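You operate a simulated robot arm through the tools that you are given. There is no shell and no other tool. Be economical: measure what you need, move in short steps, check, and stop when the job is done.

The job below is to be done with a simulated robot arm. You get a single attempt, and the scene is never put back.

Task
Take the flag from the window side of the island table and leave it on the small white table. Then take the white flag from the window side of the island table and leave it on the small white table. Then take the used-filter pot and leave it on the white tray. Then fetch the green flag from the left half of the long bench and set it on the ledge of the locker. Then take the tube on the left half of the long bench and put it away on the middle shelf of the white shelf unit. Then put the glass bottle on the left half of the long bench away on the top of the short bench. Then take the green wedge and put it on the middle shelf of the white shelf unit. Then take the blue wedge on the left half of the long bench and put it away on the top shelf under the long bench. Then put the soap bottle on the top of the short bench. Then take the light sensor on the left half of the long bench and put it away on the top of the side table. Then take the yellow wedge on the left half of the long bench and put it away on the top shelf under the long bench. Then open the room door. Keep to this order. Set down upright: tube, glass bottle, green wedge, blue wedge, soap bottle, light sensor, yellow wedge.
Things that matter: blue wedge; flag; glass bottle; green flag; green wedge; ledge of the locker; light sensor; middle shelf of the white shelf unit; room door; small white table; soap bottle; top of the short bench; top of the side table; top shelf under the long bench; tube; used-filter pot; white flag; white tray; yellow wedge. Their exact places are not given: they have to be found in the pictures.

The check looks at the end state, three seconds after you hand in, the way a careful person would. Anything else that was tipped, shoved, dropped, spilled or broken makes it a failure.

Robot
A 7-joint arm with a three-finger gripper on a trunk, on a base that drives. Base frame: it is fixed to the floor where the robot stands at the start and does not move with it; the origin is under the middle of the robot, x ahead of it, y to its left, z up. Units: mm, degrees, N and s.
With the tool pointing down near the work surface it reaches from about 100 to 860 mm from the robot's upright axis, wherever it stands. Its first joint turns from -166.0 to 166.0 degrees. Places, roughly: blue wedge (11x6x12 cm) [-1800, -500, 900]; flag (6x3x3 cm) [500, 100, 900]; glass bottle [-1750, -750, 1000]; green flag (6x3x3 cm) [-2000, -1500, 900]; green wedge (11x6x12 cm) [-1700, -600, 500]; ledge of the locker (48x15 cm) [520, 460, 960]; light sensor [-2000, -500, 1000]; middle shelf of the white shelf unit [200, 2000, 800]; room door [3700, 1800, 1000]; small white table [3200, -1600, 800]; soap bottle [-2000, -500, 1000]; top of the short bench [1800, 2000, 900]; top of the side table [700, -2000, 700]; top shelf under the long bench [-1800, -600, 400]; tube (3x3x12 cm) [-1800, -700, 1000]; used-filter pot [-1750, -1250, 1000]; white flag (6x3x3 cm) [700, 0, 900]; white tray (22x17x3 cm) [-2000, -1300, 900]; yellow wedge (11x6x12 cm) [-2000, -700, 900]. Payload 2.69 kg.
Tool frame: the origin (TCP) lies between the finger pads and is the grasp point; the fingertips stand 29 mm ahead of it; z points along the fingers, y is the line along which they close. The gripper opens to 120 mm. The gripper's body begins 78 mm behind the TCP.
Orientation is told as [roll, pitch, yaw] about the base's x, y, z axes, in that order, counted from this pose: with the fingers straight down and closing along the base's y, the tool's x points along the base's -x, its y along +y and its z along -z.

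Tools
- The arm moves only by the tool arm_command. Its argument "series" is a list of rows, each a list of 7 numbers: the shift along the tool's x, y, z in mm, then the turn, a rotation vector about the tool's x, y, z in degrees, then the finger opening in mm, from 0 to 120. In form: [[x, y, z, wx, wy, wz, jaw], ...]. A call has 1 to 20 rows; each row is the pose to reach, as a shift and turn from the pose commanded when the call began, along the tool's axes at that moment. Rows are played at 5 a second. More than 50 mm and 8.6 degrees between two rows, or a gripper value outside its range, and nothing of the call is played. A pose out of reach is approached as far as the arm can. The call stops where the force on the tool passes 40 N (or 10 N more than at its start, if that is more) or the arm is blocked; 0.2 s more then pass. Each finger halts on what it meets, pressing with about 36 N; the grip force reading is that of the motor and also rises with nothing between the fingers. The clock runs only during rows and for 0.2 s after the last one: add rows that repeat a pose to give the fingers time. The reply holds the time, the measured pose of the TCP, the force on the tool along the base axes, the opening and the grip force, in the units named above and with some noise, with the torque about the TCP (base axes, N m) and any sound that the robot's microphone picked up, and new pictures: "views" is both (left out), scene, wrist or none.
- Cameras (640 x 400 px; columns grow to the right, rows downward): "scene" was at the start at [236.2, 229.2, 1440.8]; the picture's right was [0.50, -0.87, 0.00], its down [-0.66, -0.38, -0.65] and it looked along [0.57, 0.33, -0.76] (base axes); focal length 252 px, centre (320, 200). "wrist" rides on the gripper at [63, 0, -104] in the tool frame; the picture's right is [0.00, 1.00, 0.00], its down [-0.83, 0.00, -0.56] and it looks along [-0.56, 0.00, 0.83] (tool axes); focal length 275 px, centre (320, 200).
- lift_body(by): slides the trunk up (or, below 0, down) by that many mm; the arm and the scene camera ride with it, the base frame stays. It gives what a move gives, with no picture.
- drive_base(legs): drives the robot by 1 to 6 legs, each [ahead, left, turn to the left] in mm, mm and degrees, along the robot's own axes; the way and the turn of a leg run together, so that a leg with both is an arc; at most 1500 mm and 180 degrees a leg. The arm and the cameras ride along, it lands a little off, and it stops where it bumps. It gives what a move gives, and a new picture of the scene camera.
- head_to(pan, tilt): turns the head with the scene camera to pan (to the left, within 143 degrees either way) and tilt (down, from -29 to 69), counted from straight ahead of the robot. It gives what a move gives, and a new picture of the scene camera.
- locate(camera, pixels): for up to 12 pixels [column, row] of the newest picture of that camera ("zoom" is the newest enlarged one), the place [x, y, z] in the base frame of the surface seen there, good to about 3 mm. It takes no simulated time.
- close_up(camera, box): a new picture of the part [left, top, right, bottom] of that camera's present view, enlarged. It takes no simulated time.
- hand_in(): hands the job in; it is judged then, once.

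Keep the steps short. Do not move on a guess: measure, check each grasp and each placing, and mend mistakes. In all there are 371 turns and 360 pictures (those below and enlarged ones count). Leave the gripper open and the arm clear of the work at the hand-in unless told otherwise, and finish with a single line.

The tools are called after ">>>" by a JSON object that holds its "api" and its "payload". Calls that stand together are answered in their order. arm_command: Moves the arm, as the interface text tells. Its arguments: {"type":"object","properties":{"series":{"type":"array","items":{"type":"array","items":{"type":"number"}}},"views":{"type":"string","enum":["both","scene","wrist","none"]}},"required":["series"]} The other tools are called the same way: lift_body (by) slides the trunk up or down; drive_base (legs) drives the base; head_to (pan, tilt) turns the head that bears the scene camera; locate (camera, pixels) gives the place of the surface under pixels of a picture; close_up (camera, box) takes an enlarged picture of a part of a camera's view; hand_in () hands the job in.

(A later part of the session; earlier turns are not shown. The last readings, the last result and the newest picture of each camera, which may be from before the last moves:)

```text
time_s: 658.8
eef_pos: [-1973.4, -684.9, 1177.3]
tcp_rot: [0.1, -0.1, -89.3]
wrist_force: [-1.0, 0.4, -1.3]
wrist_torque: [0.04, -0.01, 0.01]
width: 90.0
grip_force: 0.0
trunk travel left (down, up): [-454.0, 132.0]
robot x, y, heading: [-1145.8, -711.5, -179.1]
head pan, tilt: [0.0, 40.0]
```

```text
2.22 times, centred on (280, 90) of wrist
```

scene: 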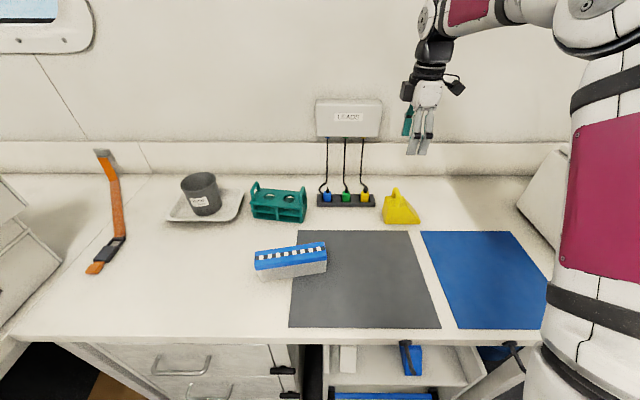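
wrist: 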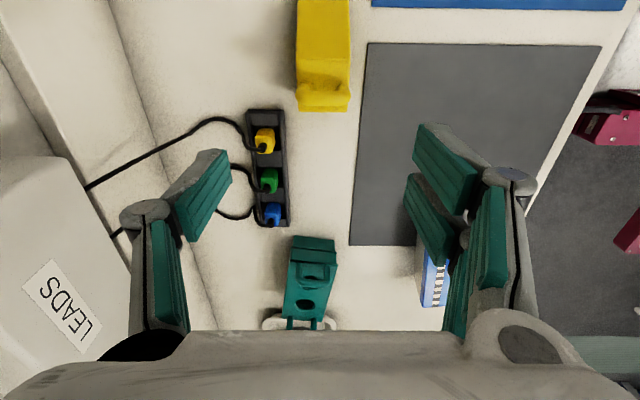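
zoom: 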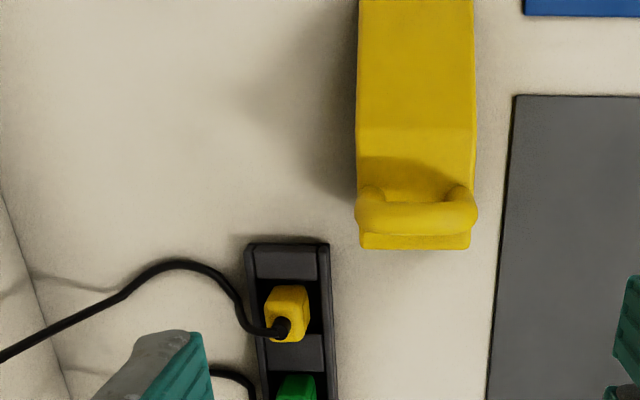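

Wedge centre x −1969, grip y −681. Descend to TCP z 949 and close.

>>> {"api": "arm_command", "payload": {"series": [[4, 4, 45, 0, 0, 0, 84], [4, 4, 90, 0, 0, 0, 84], [4, 4, 135, 0, 0, 0, 84], [4, 4, 175, 0, 0, 0, 84], [4, 4, 210, 0, 0, 0, 84], [4, 4, 228, 0, 0, 0, 84], [4, 4, 228, 0, 0, 0, 70], [4, 4, 228, 0, 0, 0, 50], [4, 4, 228, 0, 0, 0, 45], [4, 4, 228, 0, 0, 0, 45]]}}

```text
time_s: 661.0
eef_pos: [-1967.8, -679.6, 948.8]
tcp_rot: [0.2, -0.1, -89.5]
wrist_force: [-0.1, 0.5, 0.2]
wrist_torque: [-0.05, 0.04, 0.01]
width: 55.7
grip_force: 35.5
trunk travel left (down, up): [-454.0, 132.0]
robot x, y, heading: [-1144.8, -712.7, -179.2]
head pan, tilt: [0.0, 40.0]
```

scene: 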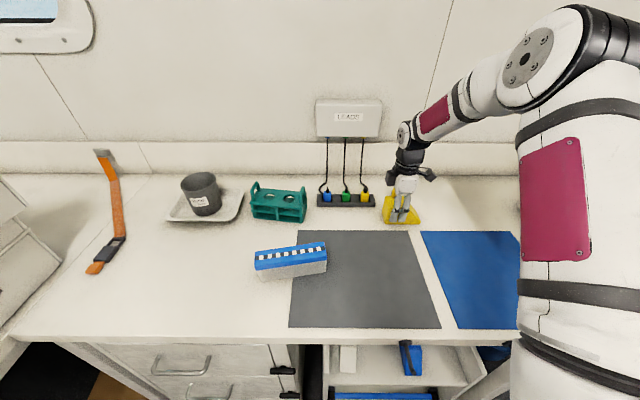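
wrist: 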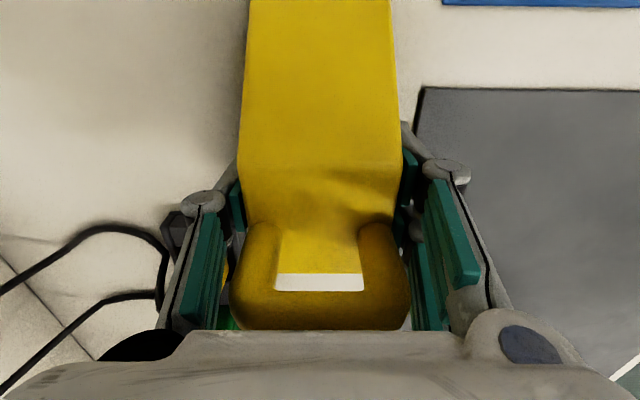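

Gripped. Lift 80, carry to the grey mat near (−1780,−700) while rotating 90°.

>>> {"api": "arm_command", "payload": {"series": [[0, 0, -40, 0, 0, 0, 45], [0, 0, -80, 0, 0, 0, 45], [-4, 40, -80, 0, 0, 8.2, 45], [-8, 80, -80, 0, 0, 16.4, 45], [-12, 120, -80, 0, 0, 24.6, 45], [-16, 155, -80, 0, 0, 32.8, 45], [-20, 188, -80, 0, 0, 41, 45], [-20, 188, -80, 0, 0, 49.2, 45], [-20, 188, -80, 0, 0, 57.4, 45], [-20, 188, -80, 0, 0, 65.6, 45], [-20, 188, -80, 0, 0, 73.8, 45], [-20, 188, -80, 0, 0, 82, 45], [-20, 188, -80, 0, 0, 90, 45], [-20, 188, -80, 0, 0, 90, 45]]}}

```text
time_s: 664.0
eef_pos: [-1780.5, -699.2, 1029.9]
tcp_rot: [0.0, 0.2, -179.5]
wrist_force: [0.6, 0.3, -2.2]
wrist_torque: [0.0, 0.01, 0.05]
width: 55.5
grip_force: 36.3
trunk travel left (down, up): [-454.0, 132.0]
robot x, y, heading: [-1142.5, -715.6, -179.3]
head pan, tilt: [0.0, 40.0]
```

scene: 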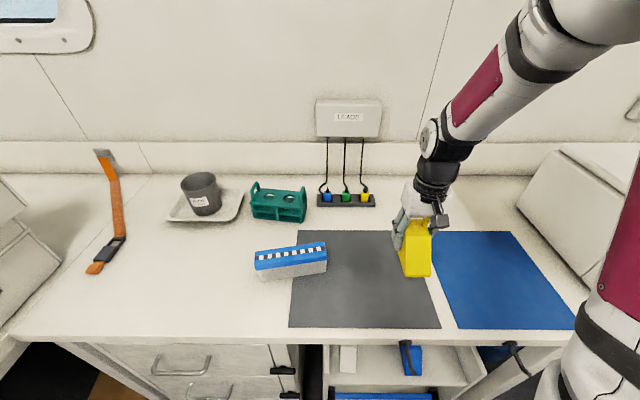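
wrist: 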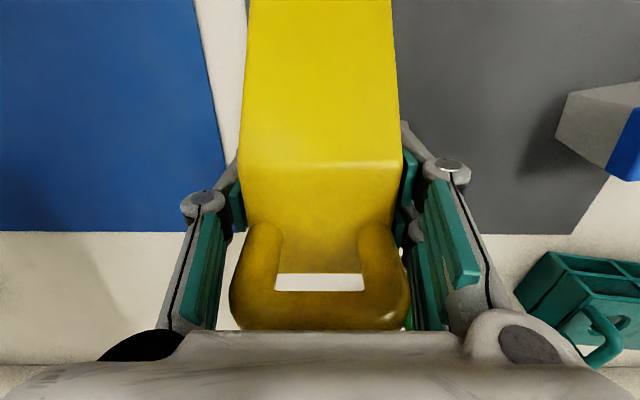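

Shift 30 mm further onto the grey mat, lower and release.

>>> {"api": "arm_command", "payload": {"series": [[0, 30, 0, 0, 0, 0, 45], [0, 30, 40, 0, 0, 0, 45], [0, 30, 65, 0, 0, 0, 45], [0, 30, 75, 0, 0, 0, 45], [0, 30, 79.5, 0, 0, 0, 45], [0, 30, 79.5, 0, 0, 0, 45]], "views": "none"}}

```text
time_s: 665.4
eef_pos: [-1779.6, -728.8, 950.6]
tcp_rot: [0.1, -0.1, -179.3]
wrist_force: [3.0, 0.2, 30.6]
wrist_torque: [0.06, -0.3, 0.02]
width: 55.7
grip_force: 35.9
trunk travel left (down, up): [-454.0, 132.0]
robot x, y, heading: [-1142.4, -712.6, -179.4]
head pan, tilt: [0.0, 40.0]
```

>>> {"api": "arm_command", "payload": {"series": [[0, 0, -1, 0, 0, 0, 60], [0, 0, -1, 0, 0, 0, 80], [0, 0, -1, 0, 0, 0, 90], [0, 0, -45, 0, 0, 0, 90], [0, 0, -90, 0, 0, 0, 90], [0, 0, -135, 0, 0, 0, 90], [0, 0, -180, 0, 0, 0, 90], [-40, 0, -195, 0, 0, 0, 90], [-80, 0, -195, 0, -7.5, 0, 90], [-110, 0, -195, 0, -15, 0, 90], [-110, 0, -195, 0, -22.5, 0, 90], [-110, 0, -195, 0, -30, 0, 90], [-110, 0, -195, 0, -37.5, 0, 90], [-110, 0, -195, 0, -45, 0, 90]], "views": "none"}}

>>> {"api": "drive_base", "payload": {"legs": [[-175, 0, 0]]}}

>>> {"api": "close_up", "payload": {"camera": "wrist", "box": [0, 0, 640, 400]}}

```text
time_s: 668.4
eef_pos: [-1889.3, -729.9, 1145.0]
tcp_rot: [0.2, -44.9, -179.5]
wrist_force: [0.6, 0.4, -0.5]
wrist_torque: [-0.01, 0.01, -0.01]
width: 90.2
grip_force: 0.0
trunk travel left (down, up): [-454.0, 132.0]
robot x, y, heading: [-1140.5, -709.2, -179.3]
head pan, tilt: [0.0, 40.0]
```

```text
time_s: 669.9
eef_pos: [-1714.1, -728.6, 1144.8]
tcp_rot: [0.2, -45.0, -179.3]
wrist_force: [-0.4, -0.3, 0.7]
wrist_torque: [0.01, -0.02, -0.01]
width: 89.8
grip_force: 0.1
trunk travel left (down, up): [-454.0, 132.0]
robot x, y, heading: [-966.4, -711.1, -179.1]
head pan, tilt: [0.0, 40.0]
```

scene: 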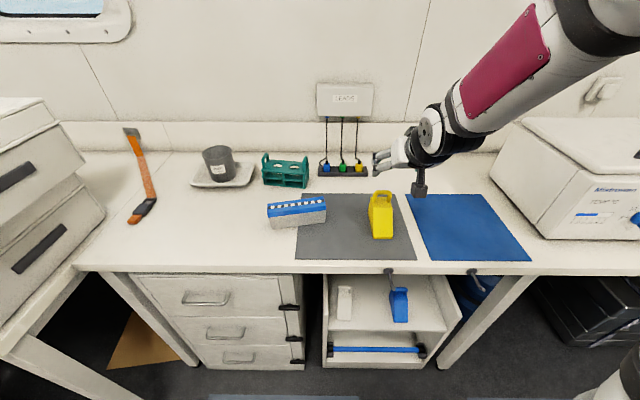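

```text
1.00 times, centred on (320, 200) of wrist (not enlarged: the box is as wide or as high as the picture)
```

zoom: 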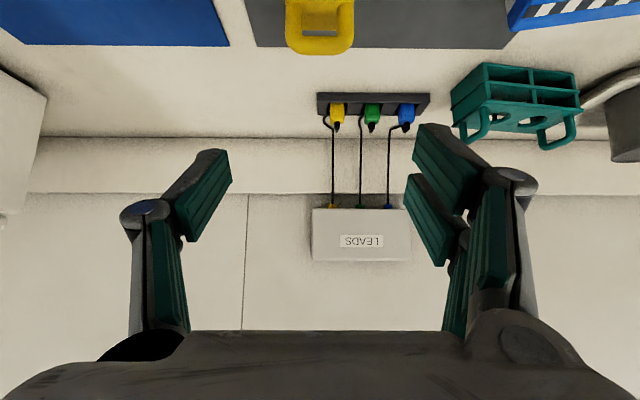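

>>> {"api": "arm_command", "payload": {"series": [[33, 0, 28, 0, 0, 0, 90], [66, 0, 57, 0, 0, 0, 90], [99, 0, 85, 0, 0, 0, 90], [99, 0, 85, 0, 0, 0, 90]], "views": "wrist"}}

>>> {"api": "locate", "payload": {"camera": "wrist", "pixels": [[320, 100], [285, 170], [355, 170], [320, 207], [300, 200], [340, 200], [320, 60]]}}

```text
time_s: 670.9
eef_pos: [-1700.8, -727.9, 1013.4]
tcp_rot: [0.1, -45.0, -179.5]
wrist_force: [-0.2, 0.0, 0.4]
wrist_torque: [-0.01, 0.0, 0.0]
width: 90.2
grip_force: 0.0
trunk travel left (down, up): [-454.0, 132.0]
robot x, y, heading: [-964.1, -704.6, -179.4]
head pan, tilt: [0.0, 40.0]
```

wrist: 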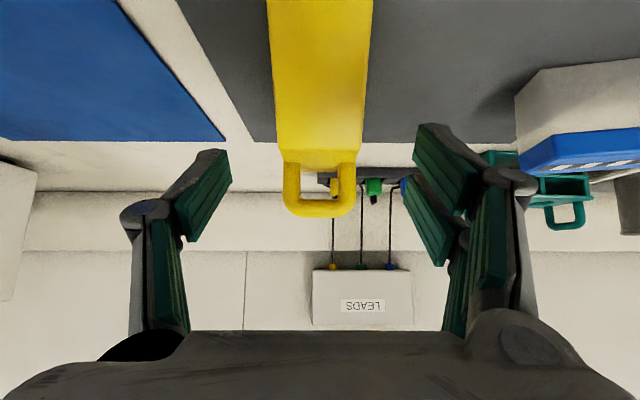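

```text
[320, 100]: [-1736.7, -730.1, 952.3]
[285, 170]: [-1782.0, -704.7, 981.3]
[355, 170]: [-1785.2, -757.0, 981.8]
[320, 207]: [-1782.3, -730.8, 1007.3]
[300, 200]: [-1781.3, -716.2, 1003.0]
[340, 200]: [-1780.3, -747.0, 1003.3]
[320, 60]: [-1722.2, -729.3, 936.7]
```

Advance 106 mm and close.

>>> {"api": "arm_command", "payload": {"series": [[-1, 1, 35, 0, 0, 0, 90], [-2, 2, 70, 0, 0, 0, 90], [-2.5, 2, 95, 0, 0, 0, 90], [-2.5, 2, 106, 0, 0, 0, 90], [-2.5, 2, 106, 0, 0, 0, 70], [-2.5, 2, 106, 0, 0, 0, 50], [-2.5, 2, 106, 0, 0, 0, 45], [-2.5, 2, 106, 0, 0, 0, 45]], "views": "wrist"}}

```text
time_s: 672.7
eef_pos: [-1780.7, -730.8, 941.6]
tcp_rot: [0.0, -45.0, -179.4]
wrist_force: [-1.2, 2.6, 0.9]
wrist_torque: [0.25, 0.11, -0.02]
width: 55.3
grip_force: 35.9
trunk travel left (down, up): [-454.0, 132.0]
robot x, y, heading: [-963.1, -710.1, -179.4]
head pan, tilt: [0.0, 40.0]
```

wrist: 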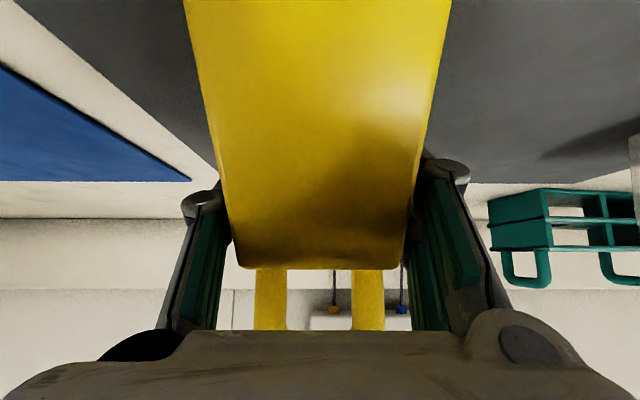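

Gripped. Lift 80 mm, back off, shift right 63, and lower the trunk 400.

>>> {"api": "arm_command", "payload": {"series": [[-20, 0, -20, 0, 0, 0, 45], [-40, 0, -40, 0, 0, 0, 45], [-57, 0, -57, 0, 0, 0, 45], [-57, 0, -57, 0, 0, 0, 45]], "views": "none"}}

>>> {"api": "drive_base", "payload": {"legs": [[-490, 0, 0], [0, -63, 0]]}}

>>> {"api": "lift_body", "payload": {"by": -400}}

```text
time_s: 673.7
eef_pos: [-1778.9, -731.9, 1020.4]
tcp_rot: [0.1, -44.9, -179.4]
wrist_force: [0.2, 0.2, -1.3]
wrist_torque: [0.02, 0.0, -0.02]
width: 55.6
grip_force: 36.1
trunk travel left (down, up): [-454.0, 132.0]
robot x, y, heading: [-966.6, -711.2, -179.0]
head pan, tilt: [0.0, 40.0]
```

```text
time_s: 677.1
eef_pos: [-1296.5, -662.6, 1021.0]
tcp_rot: [0.1, -44.9, -179.3]
wrist_force: [0.6, -0.3, -2.1]
wrist_torque: [0.0, 0.05, 0.01]
width: 55.6
grip_force: 36.1
trunk travel left (down, up): [-454.0, 132.0]
robot x, y, heading: [-482.6, -636.5, -179.2]
head pan, tilt: [0.0, 40.0]
```

scene: 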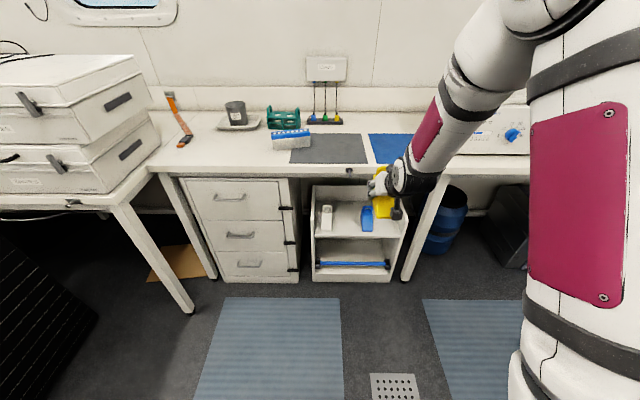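

```text
time_s: 681.0
eef_pos: [-1307.6, -662.8, 621.6]
tcp_rot: [0.1, -44.8, -179.3]
wrist_force: [-0.9, -0.5, -2.4]
wrist_torque: [0.0, 0.02, 0.03]
width: 55.6
grip_force: 36.3
trunk travel left (down, up): [-54.0, 532.0]
robot x, y, heading: [-485.0, -640.2, -179.3]
head pan, tilt: [0.0, 40.0]
```

>>> {"api": "arm_command", "payload": {"series": [[7, 0, 32, 0, 0, 0, 45], [15, 0, 64, 0, 0, 0, 45], [22, 0, 96, 0, 0, 0, 45], [22, 0, 96, 0, 0, 0, 45]], "views": "none"}}

>>> {"api": "drive_base", "payload": {"legs": [[200, 0, 0]]}}

>>> {"api": "close_up", "payload": {"camera": "scene", "box": [200, 60, 480, 270]}}

```text
time_s: 682.0
eef_pos: [-1361.5, -664.8, 535.7]
tcp_rot: [0.1, -44.9, -179.3]
wrist_force: [0.0, -0.7, -2.1]
wrist_torque: [0.01, 0.02, 0.0]
width: 55.5
grip_force: 36.7
trunk travel left (down, up): [-54.0, 532.0]
robot x, y, heading: [-482.5, -636.3, -179.1]
head pan, tilt: [0.0, 40.0]
```

```text
time_s: 683.5
eef_pos: [-1561.7, -666.8, 537.5]
tcp_rot: [0.0, -45.0, -179.3]
wrist_force: [0.0, 0.9, -1.0]
wrist_torque: [0.01, 0.04, 0.02]
width: 55.8
grip_force: 35.5
trunk travel left (down, up): [-54.0, 532.0]
robot x, y, heading: [-682.6, -645.9, -179.0]
head pan, tilt: [0.0, 40.0]
```

scene: 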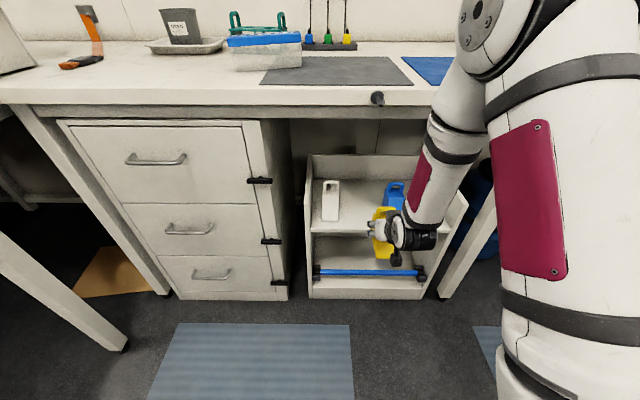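

```text
1.90 times, centred on (340, 165) of scene
```

zoom: 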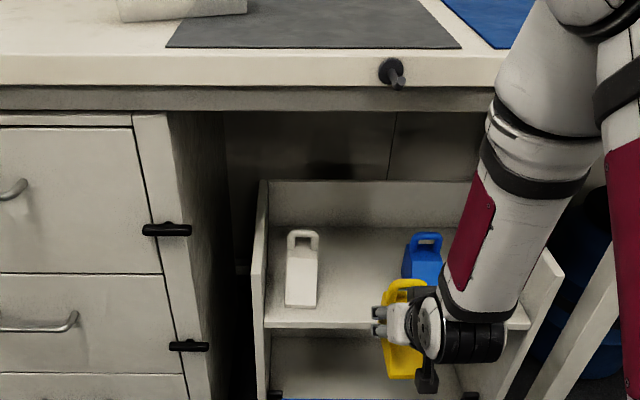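

>>> {"api": "locate", "payload": {"camera": "zoom", "pixels": [[404, 270], [410, 240], [440, 240], [318, 295], [287, 295], [487, 110], [480, 160], [400, 82], [390, 68]]}}

>>> {"api": "close_up", "payload": {"camera": "wrist", "box": [0, 0, 640, 400]}}

```text
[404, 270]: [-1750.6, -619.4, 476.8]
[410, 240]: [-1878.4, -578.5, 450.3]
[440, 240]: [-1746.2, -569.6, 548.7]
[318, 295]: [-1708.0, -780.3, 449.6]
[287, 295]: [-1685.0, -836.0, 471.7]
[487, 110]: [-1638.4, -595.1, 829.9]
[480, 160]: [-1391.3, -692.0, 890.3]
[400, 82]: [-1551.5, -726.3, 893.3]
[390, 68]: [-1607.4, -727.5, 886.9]
```

```text
1.00 times, centred on (320, 200) of wrist (not enlarged: the box is as wide or as high as the picture)
```

zoom: 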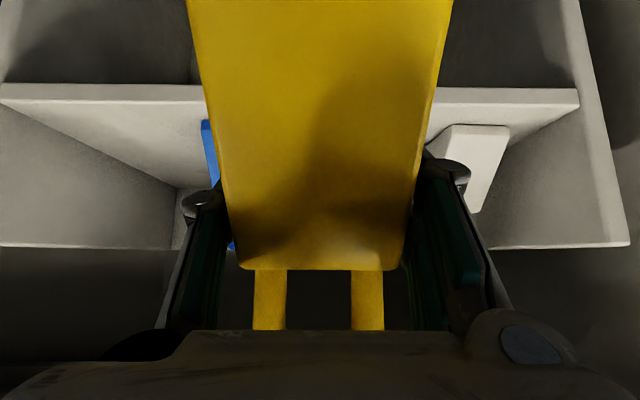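

Room is available: shift 12 mm further left, then drive in the remaining 182 mm.

>>> {"api": "drive_base", "payload": {"legs": [[0, 12, 0], [182, 0, 0]]}}

>>> {"api": "close_up", "payload": {"camera": "wrist", "box": [0, 0, 640, 400]}}

```text
time_s: 685.4
eef_pos: [-1742.7, -681.7, 537.4]
tcp_rot: [0.1, -45.0, -179.4]
wrist_force: [0.1, 0.0, -1.9]
wrist_torque: [0.01, 0.03, -0.04]
width: 55.5
grip_force: 36.1
trunk travel left (down, up): [-54.0, 532.0]
robot x, y, heading: [-868.2, -658.4, -179.3]
head pan, tilt: [0.0, 40.0]
```

scene: 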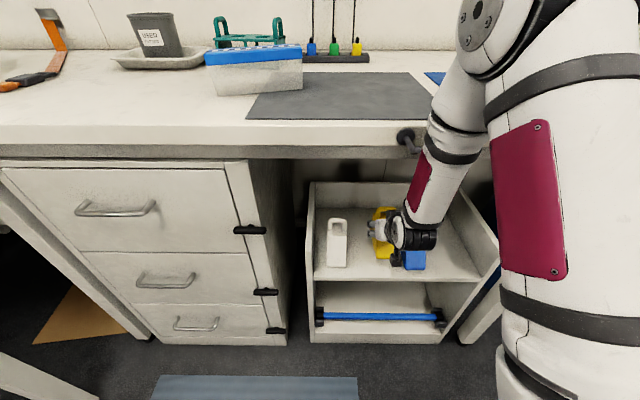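

```text
1.00 times, centred on (320, 200) of wrist (not enlarged: the box is as wide or as high as the picture)
```

zoom: 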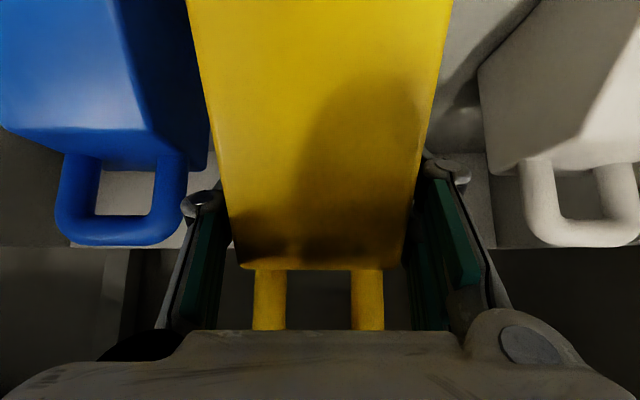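

Clear on both sides. Lower with the trunk 42 mm, then small steps.

>>> {"api": "lift_body", "payload": {"by": -42}}

>>> {"api": "lift_body", "payload": {"by": -3}}

>>> {"api": "lift_body", "payload": {"by": -2}}

```text
time_s: 686.3
eef_pos: [-1742.8, -679.8, 495.2]
tcp_rot: [0.1, -44.8, -179.4]
wrist_force: [-0.1, 0.0, -2.5]
wrist_torque: [0.01, 0.01, -0.02]
width: 55.2
grip_force: 36.0
trunk travel left (down, up): [-12.0, 574.0]
robot x, y, heading: [-862.3, -653.7, -179.1]
head pan, tilt: [0.0, 40.0]
```

```text
time_s: 686.8
eef_pos: [-1744.0, -682.0, 491.6]
tcp_rot: [0.2, -45.0, -179.4]
wrist_force: [-0.2, -0.1, -2.1]
wrist_torque: [0.01, 0.04, -0.05]
width: 55.5
grip_force: 36.1
trunk travel left (down, up): [-9.0, 577.0]
robot x, y, heading: [-865.8, -655.3, -179.2]
head pan, tilt: [0.0, 40.0]
```

```text
time_s: 687.3
eef_pos: [-1743.0, -680.7, 490.7]
tcp_rot: [0.2, -44.9, -179.3]
wrist_force: [0.1, -0.4, -1.4]
wrist_torque: [0.0, 0.03, -0.02]
width: 55.7
grip_force: 35.9
trunk travel left (down, up): [-7.0, 579.0]
robot x, y, heading: [-866.7, -654.7, -179.3]
head pan, tilt: [0.0, 40.0]
```

>>> {"api": "lift_body", "payload": {"by": -1.5}}

>>> {"api": "lift_body", "payload": {"by": -1.5}}

```text
time_s: 687.8
eef_pos: [-1743.5, -682.2, 488.5]
tcp_rot: [0.2, -44.8, -179.3]
wrist_force: [-0.7, -0.3, -2.7]
wrist_torque: [-0.02, 0.02, 0.0]
width: 55.7
grip_force: 35.7
trunk travel left (down, up): [-5.0, 580.0]
robot x, y, heading: [-866.6, -655.3, -179.2]
head pan, tilt: [0.0, 40.0]
```

```text
time_s: 688.3
eef_pos: [-1744.5, -681.1, 488.1]
tcp_rot: [0.1, -45.1, -179.3]
wrist_force: [0.4, 1.3, 1.8]
wrist_torque: [0.17, -0.37, 0.09]
width: 55.7
grip_force: 36.2
trunk travel left (down, up): [-4.0, 582.0]
robot x, y, heading: [-863.7, -658.0, -179.2]
head pan, tilt: [0.0, 40.0]
```

Contact. One more mm, then open modestly (72) and retreat.

>>> {"api": "lift_body", "payload": {"by": -1}}

>>> {"api": "arm_command", "payload": {"series": [[0, 0, 0, 0, 0, 0, 60], [0, 0, 0, 0, 0, 0, 72], [0, 0, 0, 0, 0, 0, 72], [0, 0, -30, 0, 0, 0, 72], [0, 0, -65, 0, 0, 0, 72]]}}

```text
time_s: 688.8
eef_pos: [-1743.1, -682.0, 486.5]
tcp_rot: [0.1, -45.1, -179.3]
wrist_force: [4.1, 1.9, 11.2]
wrist_torque: [0.46, -0.31, 0.0]
width: 55.7
grip_force: 35.6
trunk travel left (down, up): [-3.0, 583.0]
robot x, y, heading: [-866.2, -656.3, -179.1]
head pan, tilt: [0.0, 40.0]
```

```text
time_s: 690.0
eef_pos: [-1699.0, -682.8, 533.0]
tcp_rot: [0.1, -45.0, -179.3]
wrist_force: [0.0, 0.3, -0.2]
wrist_torque: [-0.02, -0.02, 0.04]
width: 71.9
grip_force: 0.0
trunk travel left (down, up): [-3.0, 583.0]
robot x, y, heading: [-866.3, -656.8, -179.4]
head pan, tilt: [0.0, 40.0]
```

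scene: 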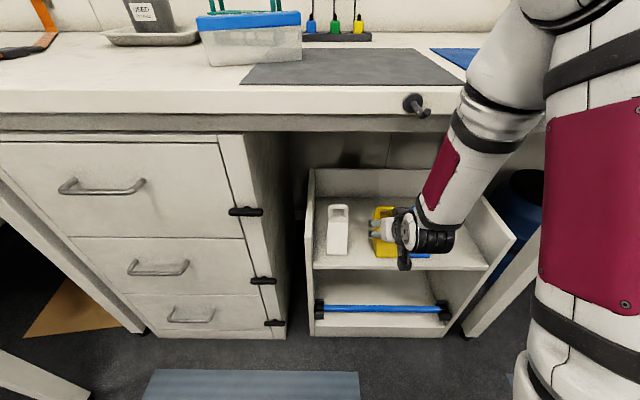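
wrist: 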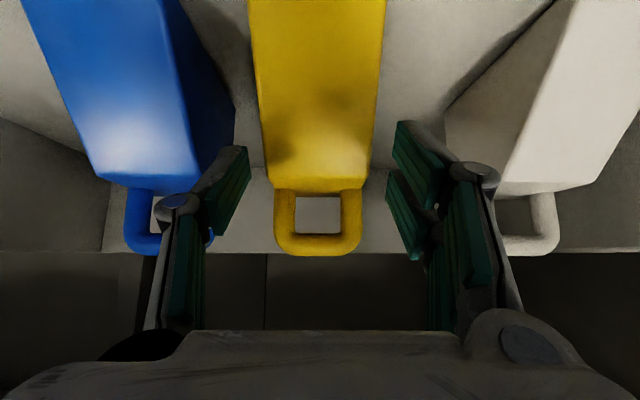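

Yellow wedge stands upright. Back straight out and raise the trunk.

>>> {"api": "drive_base", "payload": {"legs": [[-420, 0, 0]]}}

>>> {"api": "lift_body", "payload": {"by": 400}}

>>> {"api": "head_to", "payload": {"pan": 0, "tilt": 40}}

```text
time_s: 692.6
eef_pos: [-1275.0, -674.4, 533.5]
tcp_rot: [0.1, -44.9, -179.4]
wrist_force: [-0.4, -0.4, -0.1]
wrist_torque: [-0.04, 0.03, 0.03]
width: 72.0
grip_force: 0.0
trunk travel left (down, up): [-3.0, 583.0]
robot x, y, heading: [-444.0, -651.1, -179.3]
head pan, tilt: [0.0, 40.0]
```

scene: 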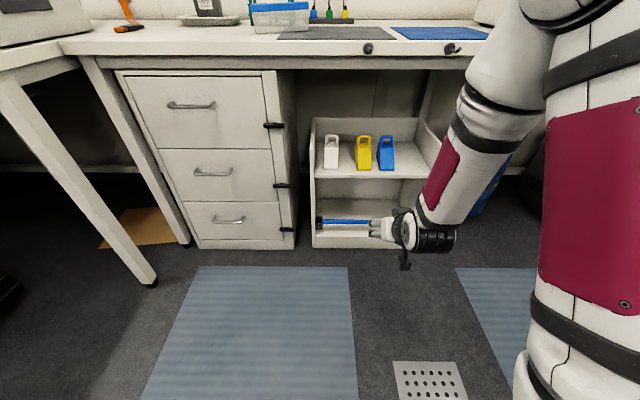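

```text
time_s: 696.5
eef_pos: [-1275.6, -674.3, 933.7]
tcp_rot: [0.0, -44.9, -179.4]
wrist_force: [0.0, 0.2, -0.4]
wrist_torque: [-0.04, 0.03, 0.04]
width: 72.1
grip_force: 0.1
trunk travel left (down, up): [-403.0, 183.0]
robot x, y, heading: [-441.4, -647.2, -179.1]
head pan, tilt: [0.0, 40.0]
```

```text
time_s: 697.1
eef_pos: [-1275.4, -674.8, 933.1]
tcp_rot: [0.1, -44.9, -179.3]
wrist_force: [0.9, 0.5, -0.1]
wrist_torque: [-0.01, -0.02, 0.0]
width: 71.9
grip_force: 0.1
trunk travel left (down, up): [-403.0, 183.0]
robot x, y, heading: [-438.7, -654.8, -179.3]
head pan, tilt: [0.0, 40.0]
```

scene: 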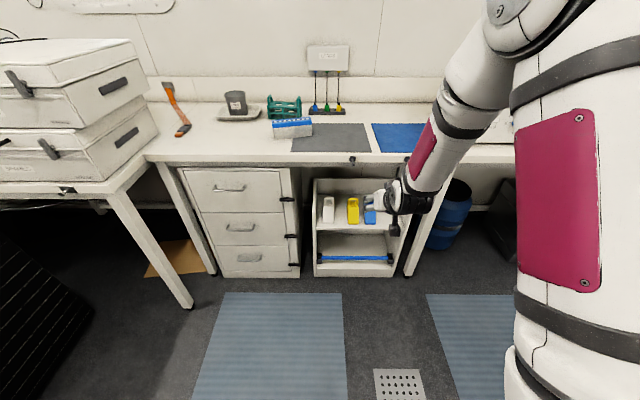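

All wedges upright. Now to the room door: turn, go through the aisle to x≈2450.

>>> {"api": "drive_base", "payload": {"legs": [[0, 0, 179.3], [0, 1400, 0], [0, 495, 0], [1500, 0, 0], [1200, 0, 0]]}}

>>> {"api": "head_to", "payload": {"pan": 15, "tilt": 15}}

```text
time_s: 726.6
eef_pos: [3050.8, 1341.9, 933.0]
tcp_rot: [0.1, -44.9, 1.6]
wrist_force: [0.0, -0.4, 0.5]
wrist_torque: [-0.02, -0.01, 0.03]
width: 72.1
grip_force: 0.0
trunk travel left (down, up): [-403.0, 183.0]
robot x, y, heading: [2220.1, 1306.4, 1.7]
head pan, tilt: [0.0, 40.0]
```

scene: 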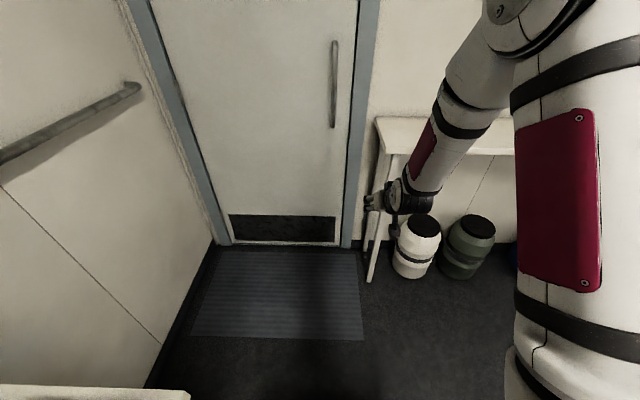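

```text
time_s: 727.5
eef_pos: [3050.9, 1341.1, 933.5]
tcp_rot: [0.2, -44.9, 1.5]
wrist_force: [0.0, -0.8, 0.1]
wrist_torque: [-0.02, 0.01, 0.01]
width: 72.0
grip_force: 0.1
trunk travel left (down, up): [-403.0, 183.0]
robot x, y, heading: [2218.9, 1305.6, 1.7]
head pan, tilt: [15.0, 15.0]
```

scene: 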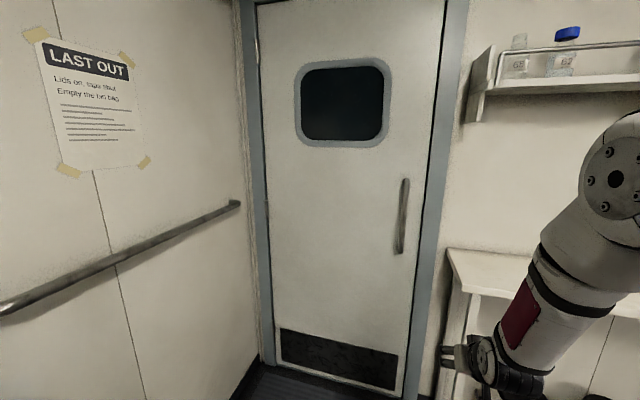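

>>> {"api": "close_up", "payload": {"camera": "scene", "box": [230, 0, 470, 400]}}

>>> {"api": "locate", "payload": {"camera": "scene", "pixels": [[404, 182], [404, 215], [399, 248], [300, 250], [380, 250], [433, 250], [425, 330], [445, 100], [265, 220], [262, 330], [256, 50], [442, 20]]}}

```text
1.00 times, centred on (350, 200) of scene (not enlarged: the box is as wide or as high as the picture)
```

zoom: 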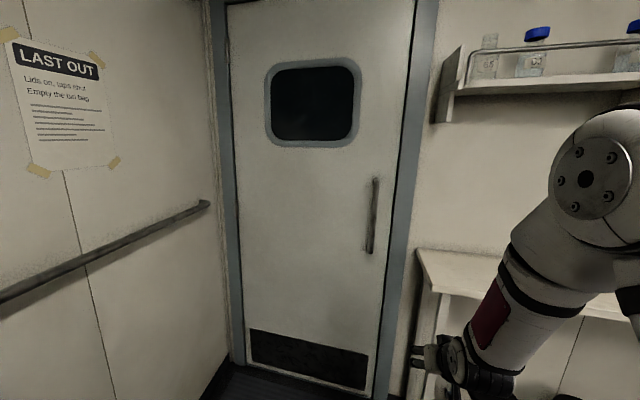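

```text
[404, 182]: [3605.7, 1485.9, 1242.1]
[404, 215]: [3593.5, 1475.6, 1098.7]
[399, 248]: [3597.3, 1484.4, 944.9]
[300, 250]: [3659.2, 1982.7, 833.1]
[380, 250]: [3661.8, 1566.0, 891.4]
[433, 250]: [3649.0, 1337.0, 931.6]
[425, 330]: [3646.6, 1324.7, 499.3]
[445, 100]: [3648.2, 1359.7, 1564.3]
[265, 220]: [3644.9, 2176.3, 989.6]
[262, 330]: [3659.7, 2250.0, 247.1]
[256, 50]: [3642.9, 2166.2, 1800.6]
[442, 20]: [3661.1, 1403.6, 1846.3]
```

The door's vertical bar handle: y≈1480, x≈3600, z 940–1245, hinges at y≈2160. Raise the trunk 120, align laterally and approach to x≈3500.

>>> {"api": "lift_body", "payload": {"by": 120}}

>>> {"api": "drive_base", "payload": {"legs": [[0, 130, -1.7], [440, 0, 0]]}}

>>> {"api": "close_up", "payload": {"camera": "wrist", "box": [0, 0, 640, 400]}}

```text
time_s: 729.0
eef_pos: [3051.7, 1341.5, 1052.7]
tcp_rot: [0.0, -44.9, 1.6]
wrist_force: [-0.6, -0.1, -0.3]
wrist_torque: [0.04, -0.01, 0.02]
width: 72.1
grip_force: 0.0
trunk travel left (down, up): [-523.0, 63.0]
robot x, y, heading: [2217.8, 1303.7, 2.0]
head pan, tilt: [15.0, 15.0]
```

```text
time_s: 732.5
eef_pos: [3492.6, 1449.7, 1053.2]
tcp_rot: [0.0, -45.0, -0.1]
wrist_force: [-0.9, -0.1, 0.8]
wrist_torque: [-0.02, 0.0, 0.0]
width: 71.8
grip_force: 0.1
trunk travel left (down, up): [-523.0, 63.0]
robot x, y, heading: [2657.8, 1433.5, 0.1]
head pan, tilt: [15.0, 15.0]
```

scene: 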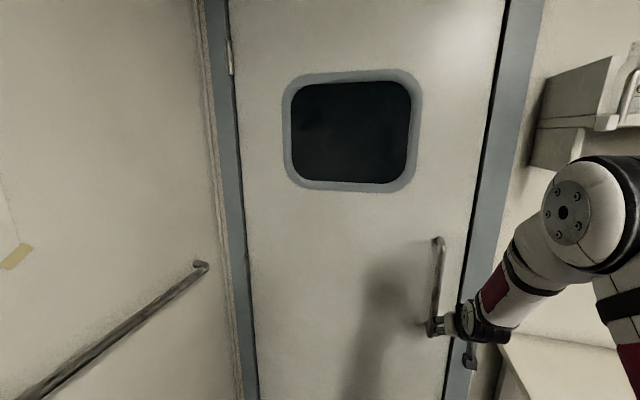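

```text
1.00 times, centred on (320, 200) of wrist (not enlarged: the box is as wide or as high as the picture)
```

zoom: 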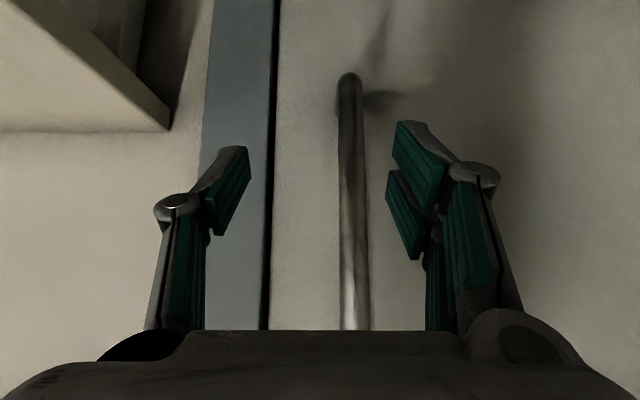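

>>> {"api": "locate", "payload": {"camera": "zoom", "pixels": [[350, 90], [350, 150], [352, 220], [342, 150], [360, 150], [352, 300], [420, 60], [270, 150]]}}

```text
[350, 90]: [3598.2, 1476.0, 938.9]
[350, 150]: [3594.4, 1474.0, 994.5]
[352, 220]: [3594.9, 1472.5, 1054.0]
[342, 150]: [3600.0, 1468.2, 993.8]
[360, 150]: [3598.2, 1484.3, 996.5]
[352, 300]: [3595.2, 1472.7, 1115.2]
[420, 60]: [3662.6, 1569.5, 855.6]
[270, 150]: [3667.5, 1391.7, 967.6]
```

Bar axis ≈(3604,1475). Shift the arm 25 mm left, drive 112 ahead, then grip.

>>> {"api": "arm_command", "payload": {"series": [[0, 13, 0, 0, 0, 0, 65], [0, 25, 0, 0, 0, 0, 60], [0, 25, 0, 0, 0, 0, 60]], "views": "none"}}

>>> {"api": "drive_base", "payload": {"legs": [[112, 0, 0]]}}

>>> {"api": "arm_command", "payload": {"series": [[0, 0, 0, 0, 0, 0, 40], [0, 0, 0, 0, 0, 0, 20], [0, 0, 0, 0, 0, 0, 0], [0, 0, 0, 0, 0, 0, 0]], "views": "wrist"}}

```text
time_s: 733.3
eef_pos: [3493.0, 1474.0, 1054.3]
tcp_rot: [0.1, -44.9, -0.1]
wrist_force: [-0.3, 0.0, 0.5]
wrist_torque: [-0.01, 0.02, 0.06]
width: 59.8
grip_force: 0.1
trunk travel left (down, up): [-523.0, 63.0]
robot x, y, heading: [2657.3, 1436.2, -0.1]
head pan, tilt: [15.0, 15.0]
```

```text
time_s: 734.5
eef_pos: [3606.5, 1476.0, 1053.7]
tcp_rot: [0.1, -44.9, -0.1]
wrist_force: [-1.3, 0.0, 0.4]
wrist_torque: [-0.01, -0.01, 0.01]
width: 59.9
grip_force: 0.0
trunk travel left (down, up): [-523.0, 63.0]
robot x, y, heading: [2772.3, 1439.4, 0.1]
head pan, tilt: [15.0, 15.0]
```

scene: 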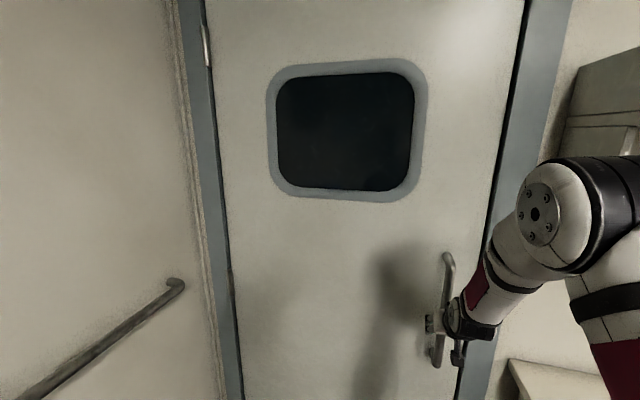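

```text
time_s: 735.5
eef_pos: [3606.2, 1477.9, 1052.9]
tcp_rot: [0.1, -44.9, 0.0]
wrist_force: [1.3, 17.9, -0.8]
wrist_torque: [1.34, 0.01, 0.04]
width: 23.3
grip_force: 45.3
trunk travel left (down, up): [-523.0, 63.0]
robot x, y, heading: [2770.4, 1434.3, 0.0]
head pan, tilt: [15.0, 15.0]
```

wrist: 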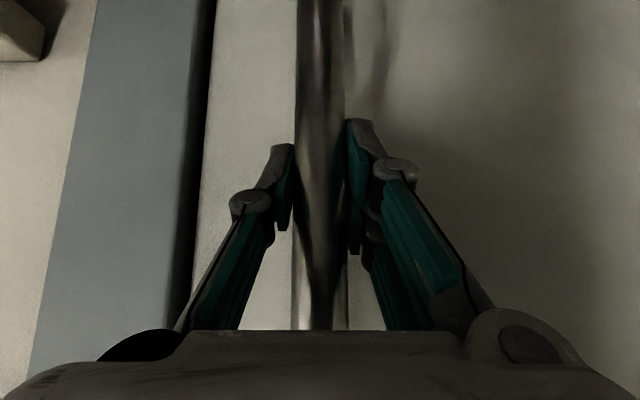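

Gripped (23 mm). Test-pull: back 60 mm.

>>> {"api": "drive_base", "payload": {"legs": [[-60, 6, 0]]}}

```text
time_s: 736.5
eef_pos: [3543.6, 1483.8, 1051.6]
tcp_rot: [0.2, -45.0, 0.0]
wrist_force: [2.2, 24.5, -0.3]
wrist_torque: [1.4, -1.26, -0.1]
width: 23.0
grip_force: 45.4
trunk travel left (down, up): [-523.0, 63.0]
robot x, y, heading: [2712.2, 1444.5, 0.1]
head pan, tilt: [15.0, 15.0]
```

scene: 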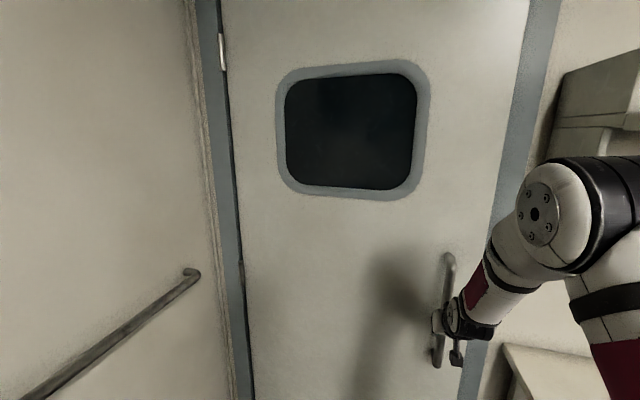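

The door follows easily. Continue along its arc in small legs while turning slightly left.

>>> {"api": "drive_base", "payload": {"legs": [[-110, -37, 5]]}}

```text
time_s: 737.7
eef_pos: [3429.9, 1512.4, 1053.4]
tcp_rot: [0.2, -44.9, 4.9]
wrist_force: [-9.8, -27.4, -0.2]
wrist_torque: [0.32, -0.66, -0.31]
width: 23.2
grip_force: 45.2
trunk travel left (down, up): [-523.0, 63.0]
robot x, y, heading: [2603.7, 1400.5, 5.2]
head pan, tilt: [15.0, 15.0]
```

scene: 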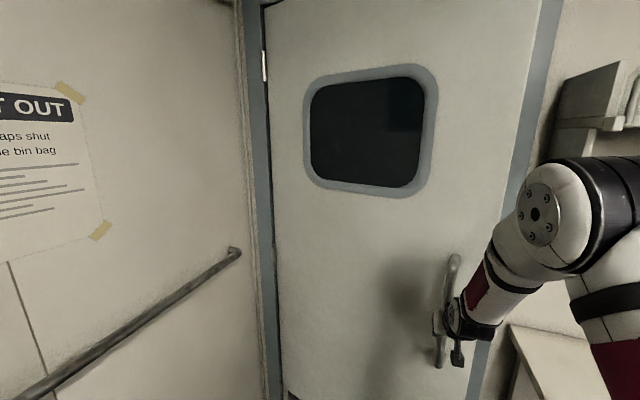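

>>> {"api": "drive_base", "payload": {"legs": [[-98, -13, 5]]}}

>>> {"api": "drive_base", "payload": {"legs": [[-76, 0, 6]]}}

```text
time_s: 738.9
eef_pos: [3320.1, 1560.0, 1051.7]
tcp_rot: [0.3, -45.0, 9.9]
wrist_force: [-3.9, -3.0, 1.0]
wrist_torque: [0.92, -1.0, -0.35]
width: 22.9
grip_force: 44.4
trunk travel left (down, up): [-523.0, 63.0]
robot x, y, heading: [2506.2, 1374.7, 10.3]
head pan, tilt: [15.0, 15.0]
```

scene: 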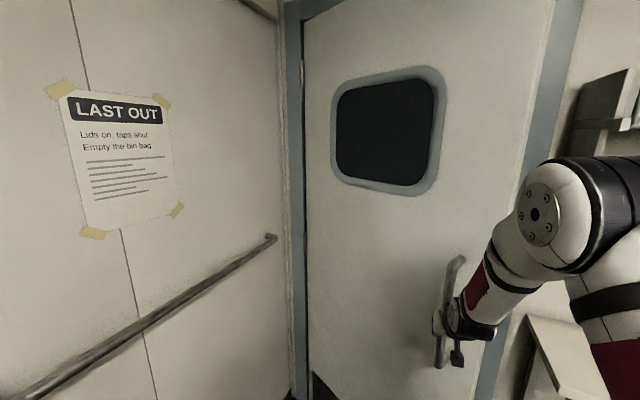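

```text
time_s: 739.9
eef_pos: [3221.1, 1626.9, 1052.6]
tcp_rot: [0.5, -44.9, 16.0]
wrist_force: [-19.7, -14.6, 3.8]
wrist_torque: [0.68, -0.29, -0.21]
width: 23.0
grip_force: 45.1
trunk travel left (down, up): [-523.0, 63.0]
robot x, y, heading: [2433.3, 1354.0, 16.2]
head pan, tilt: [15.0, 15.0]
```

scene: 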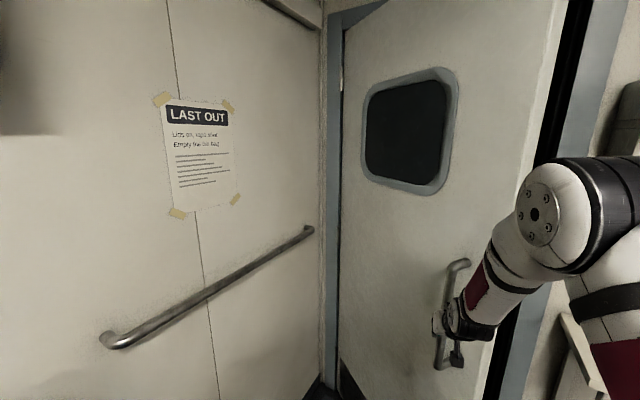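

>>> {"api": "drive_base", "payload": {"legs": [[-48, 25, 6]]}}

>>> {"api": "close_up", "payload": {"camera": "wrist", "box": [0, 0, 640, 400]}}

```text
time_s: 740.7
eef_pos: [3212.9, 1633.5, 1052.9]
tcp_rot: [-0.3, -45.2, 16.2]
wrist_force: [4.3, 9.7, -13.1]
wrist_torque: [1.42, 0.04, 0.23]
width: 22.8
grip_force: 46.0
trunk travel left (down, up): [-523.0, 63.0]
robot x, y, heading: [2423.6, 1359.4, 17.6]
head pan, tilt: [15.0, 15.0]
stopped in leg 1: the force on the tool passed its limit at 47 N (the readings are from after the stop); the commanded pose is now the measured one
```

scene: 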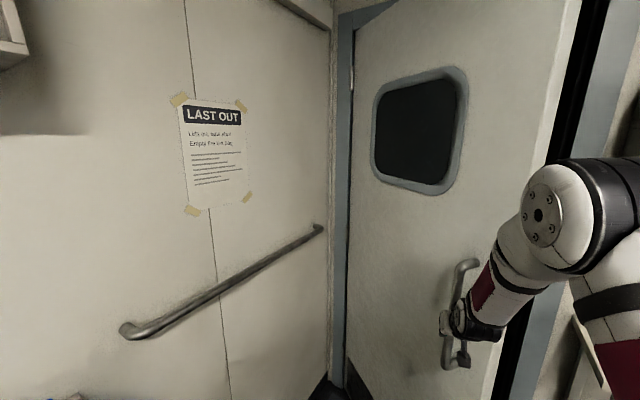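

```text
1.00 times, centred on (320, 200) of wrist (not enlarged: the box is as wide or as high as the picture)
```

zoom: 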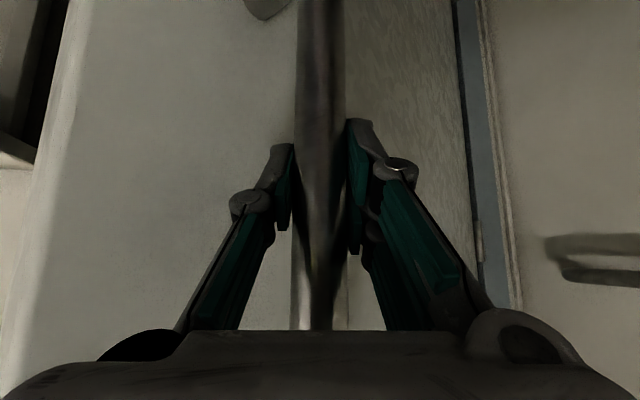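

The grip reached its limit angle at ~36° door opening. Release, retract, and then push the door further from behind its free edge.

>>> {"api": "arm_command", "payload": {"series": [[0, 0, 0, 0, 0, 0, 40], [0, 0, 0, 0, 0, 0, 70], [0, 0, 0, 0, 0, 0, 70], [0, 0, -30, 0, 0, 0, 70], [0, 0, -60, 0, 0, 0, 70]], "views": "none"}}

>>> {"api": "drive_base", "payload": {"legs": [[-90, 0, 0], [0, 0, -17.5]]}}

```text
time_s: 741.9
eef_pos: [3172.1, 1617.6, 1097.5]
tcp_rot: [-0.5, -45.5, 16.1]
wrist_force: [-0.4, 0.5, 0.4]
wrist_torque: [-0.01, 0.01, 0.0]
width: 70.2
grip_force: 0.0
trunk travel left (down, up): [-523.0, 63.0]
robot x, y, heading: [2421.5, 1357.6, 17.8]
head pan, tilt: [15.0, 15.0]
```

```text
time_s: 744.0
eef_pos: [3129.8, 1350.8, 1097.0]
tcp_rot: [-0.5, -45.6, -1.5]
wrist_force: [0.8, -0.3, -0.4]
wrist_torque: [0.0, 0.0, 0.05]
width: 70.0
grip_force: 0.1
trunk travel left (down, up): [-523.0, 63.0]
robot x, y, heading: [2336.5, 1331.1, -0.1]
head pan, tilt: [15.0, 15.0]
```

scene: 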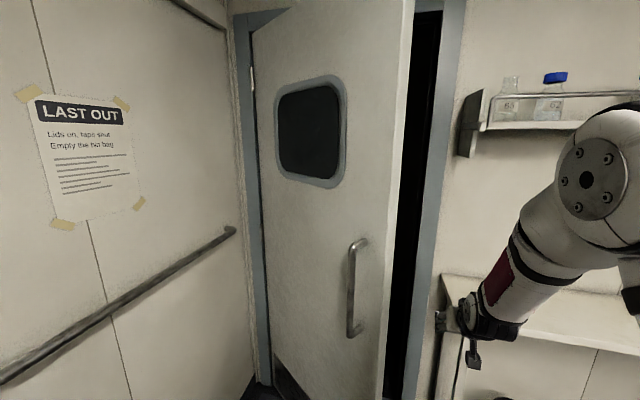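

Door stays open ~36°. Move right 180, ahead 200, close the fingers, and then sweep left by turning.

>>> {"api": "drive_base", "payload": {"legs": [[0, -180, 0], [200, 0, 0]]}}

>>> {"api": "arm_command", "payload": {"series": [[0, 0, 0, 0, 0, 0, 30], [0, 0, 0, 0, 0, 0, 0], [0, 0, 0, 0, 0, 0, 0]], "views": "none"}}

>>> {"api": "drive_base", "payload": {"legs": [[0, 0, 18]]}}

>>> {"api": "head_to", "payload": {"pan": 10, "tilt": 20}}

```text
time_s: 746.7
eef_pos: [3330.6, 1168.4, 1097.2]
tcp_rot: [-0.4, -45.6, -1.6]
wrist_force: [-0.1, -0.1, -0.3]
wrist_torque: [0.0, -0.04, 0.01]
width: 69.9
grip_force: 0.1
trunk travel left (down, up): [-523.0, 63.0]
robot x, y, heading: [2538.5, 1149.7, 0.1]
head pan, tilt: [15.0, 15.0]
```

scene: 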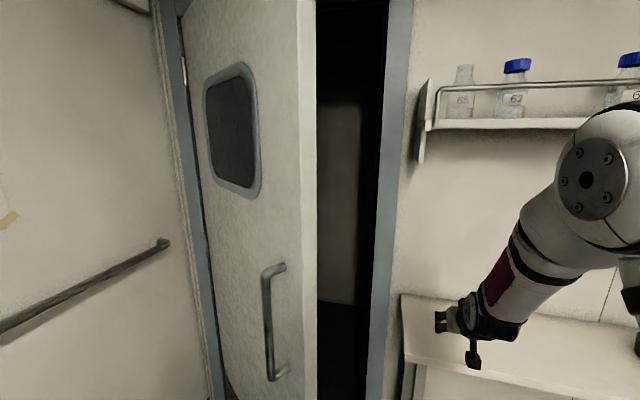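

```text
time_s: 747.5
eef_pos: [3330.9, 1169.0, 1096.4]
tcp_rot: [-0.5, -45.6, -1.6]
wrist_force: [-0.5, -0.3, -1.0]
wrist_torque: [0.0, 0.03, 0.01]
width: 0.1
grip_force: 28.5
trunk travel left (down, up): [-523.0, 63.0]
robot x, y, heading: [2539.0, 1149.4, 0.1]
head pan, tilt: [15.0, 15.0]
```

```text
time_s: 748.9
eef_pos: [3285.4, 1416.6, 1096.2]
tcp_rot: [-0.5, -45.5, 16.6]
wrist_force: [-0.1, 0.2, 0.5]
wrist_torque: [0.01, 0.01, 0.01]
width: 0.0
grip_force: 28.9
trunk travel left (down, up): [-523.0, 63.0]
robot x, y, heading: [2535.0, 1151.5, 18.1]
head pan, tilt: [15.0, 15.0]
```

scene: 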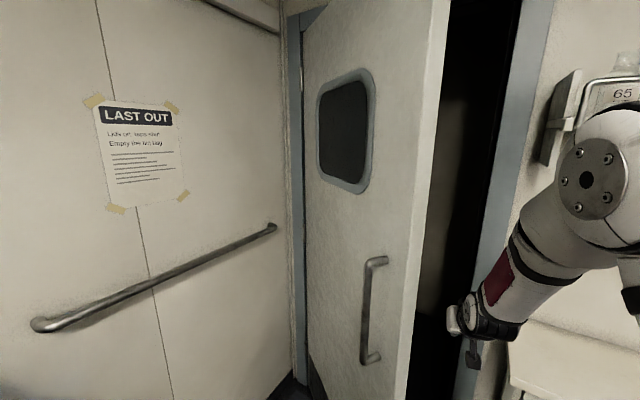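

```text
time_s: 749.5
eef_pos: [3286.3, 1416.1, 1097.7]
tcp_rot: [-0.5, -45.6, 16.6]
wrist_force: [-0.4, -0.4, -0.2]
wrist_torque: [-0.02, 0.01, 0.01]
width: 0.0
grip_force: 29.1
trunk travel left (down, up): [-523.0, 63.0]
robot x, y, heading: [2537.2, 1147.7, 18.1]
head pan, tilt: [10.0, 20.0]
```

scene: 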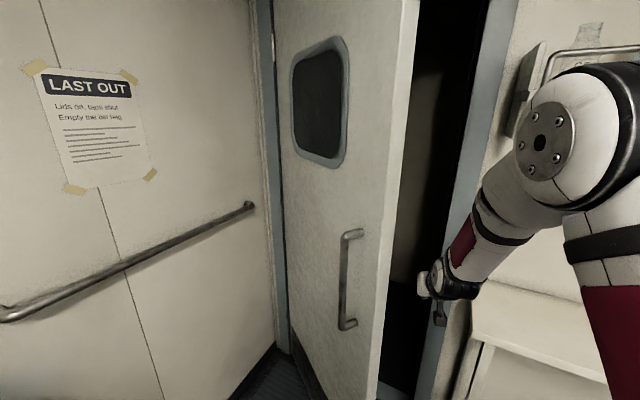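

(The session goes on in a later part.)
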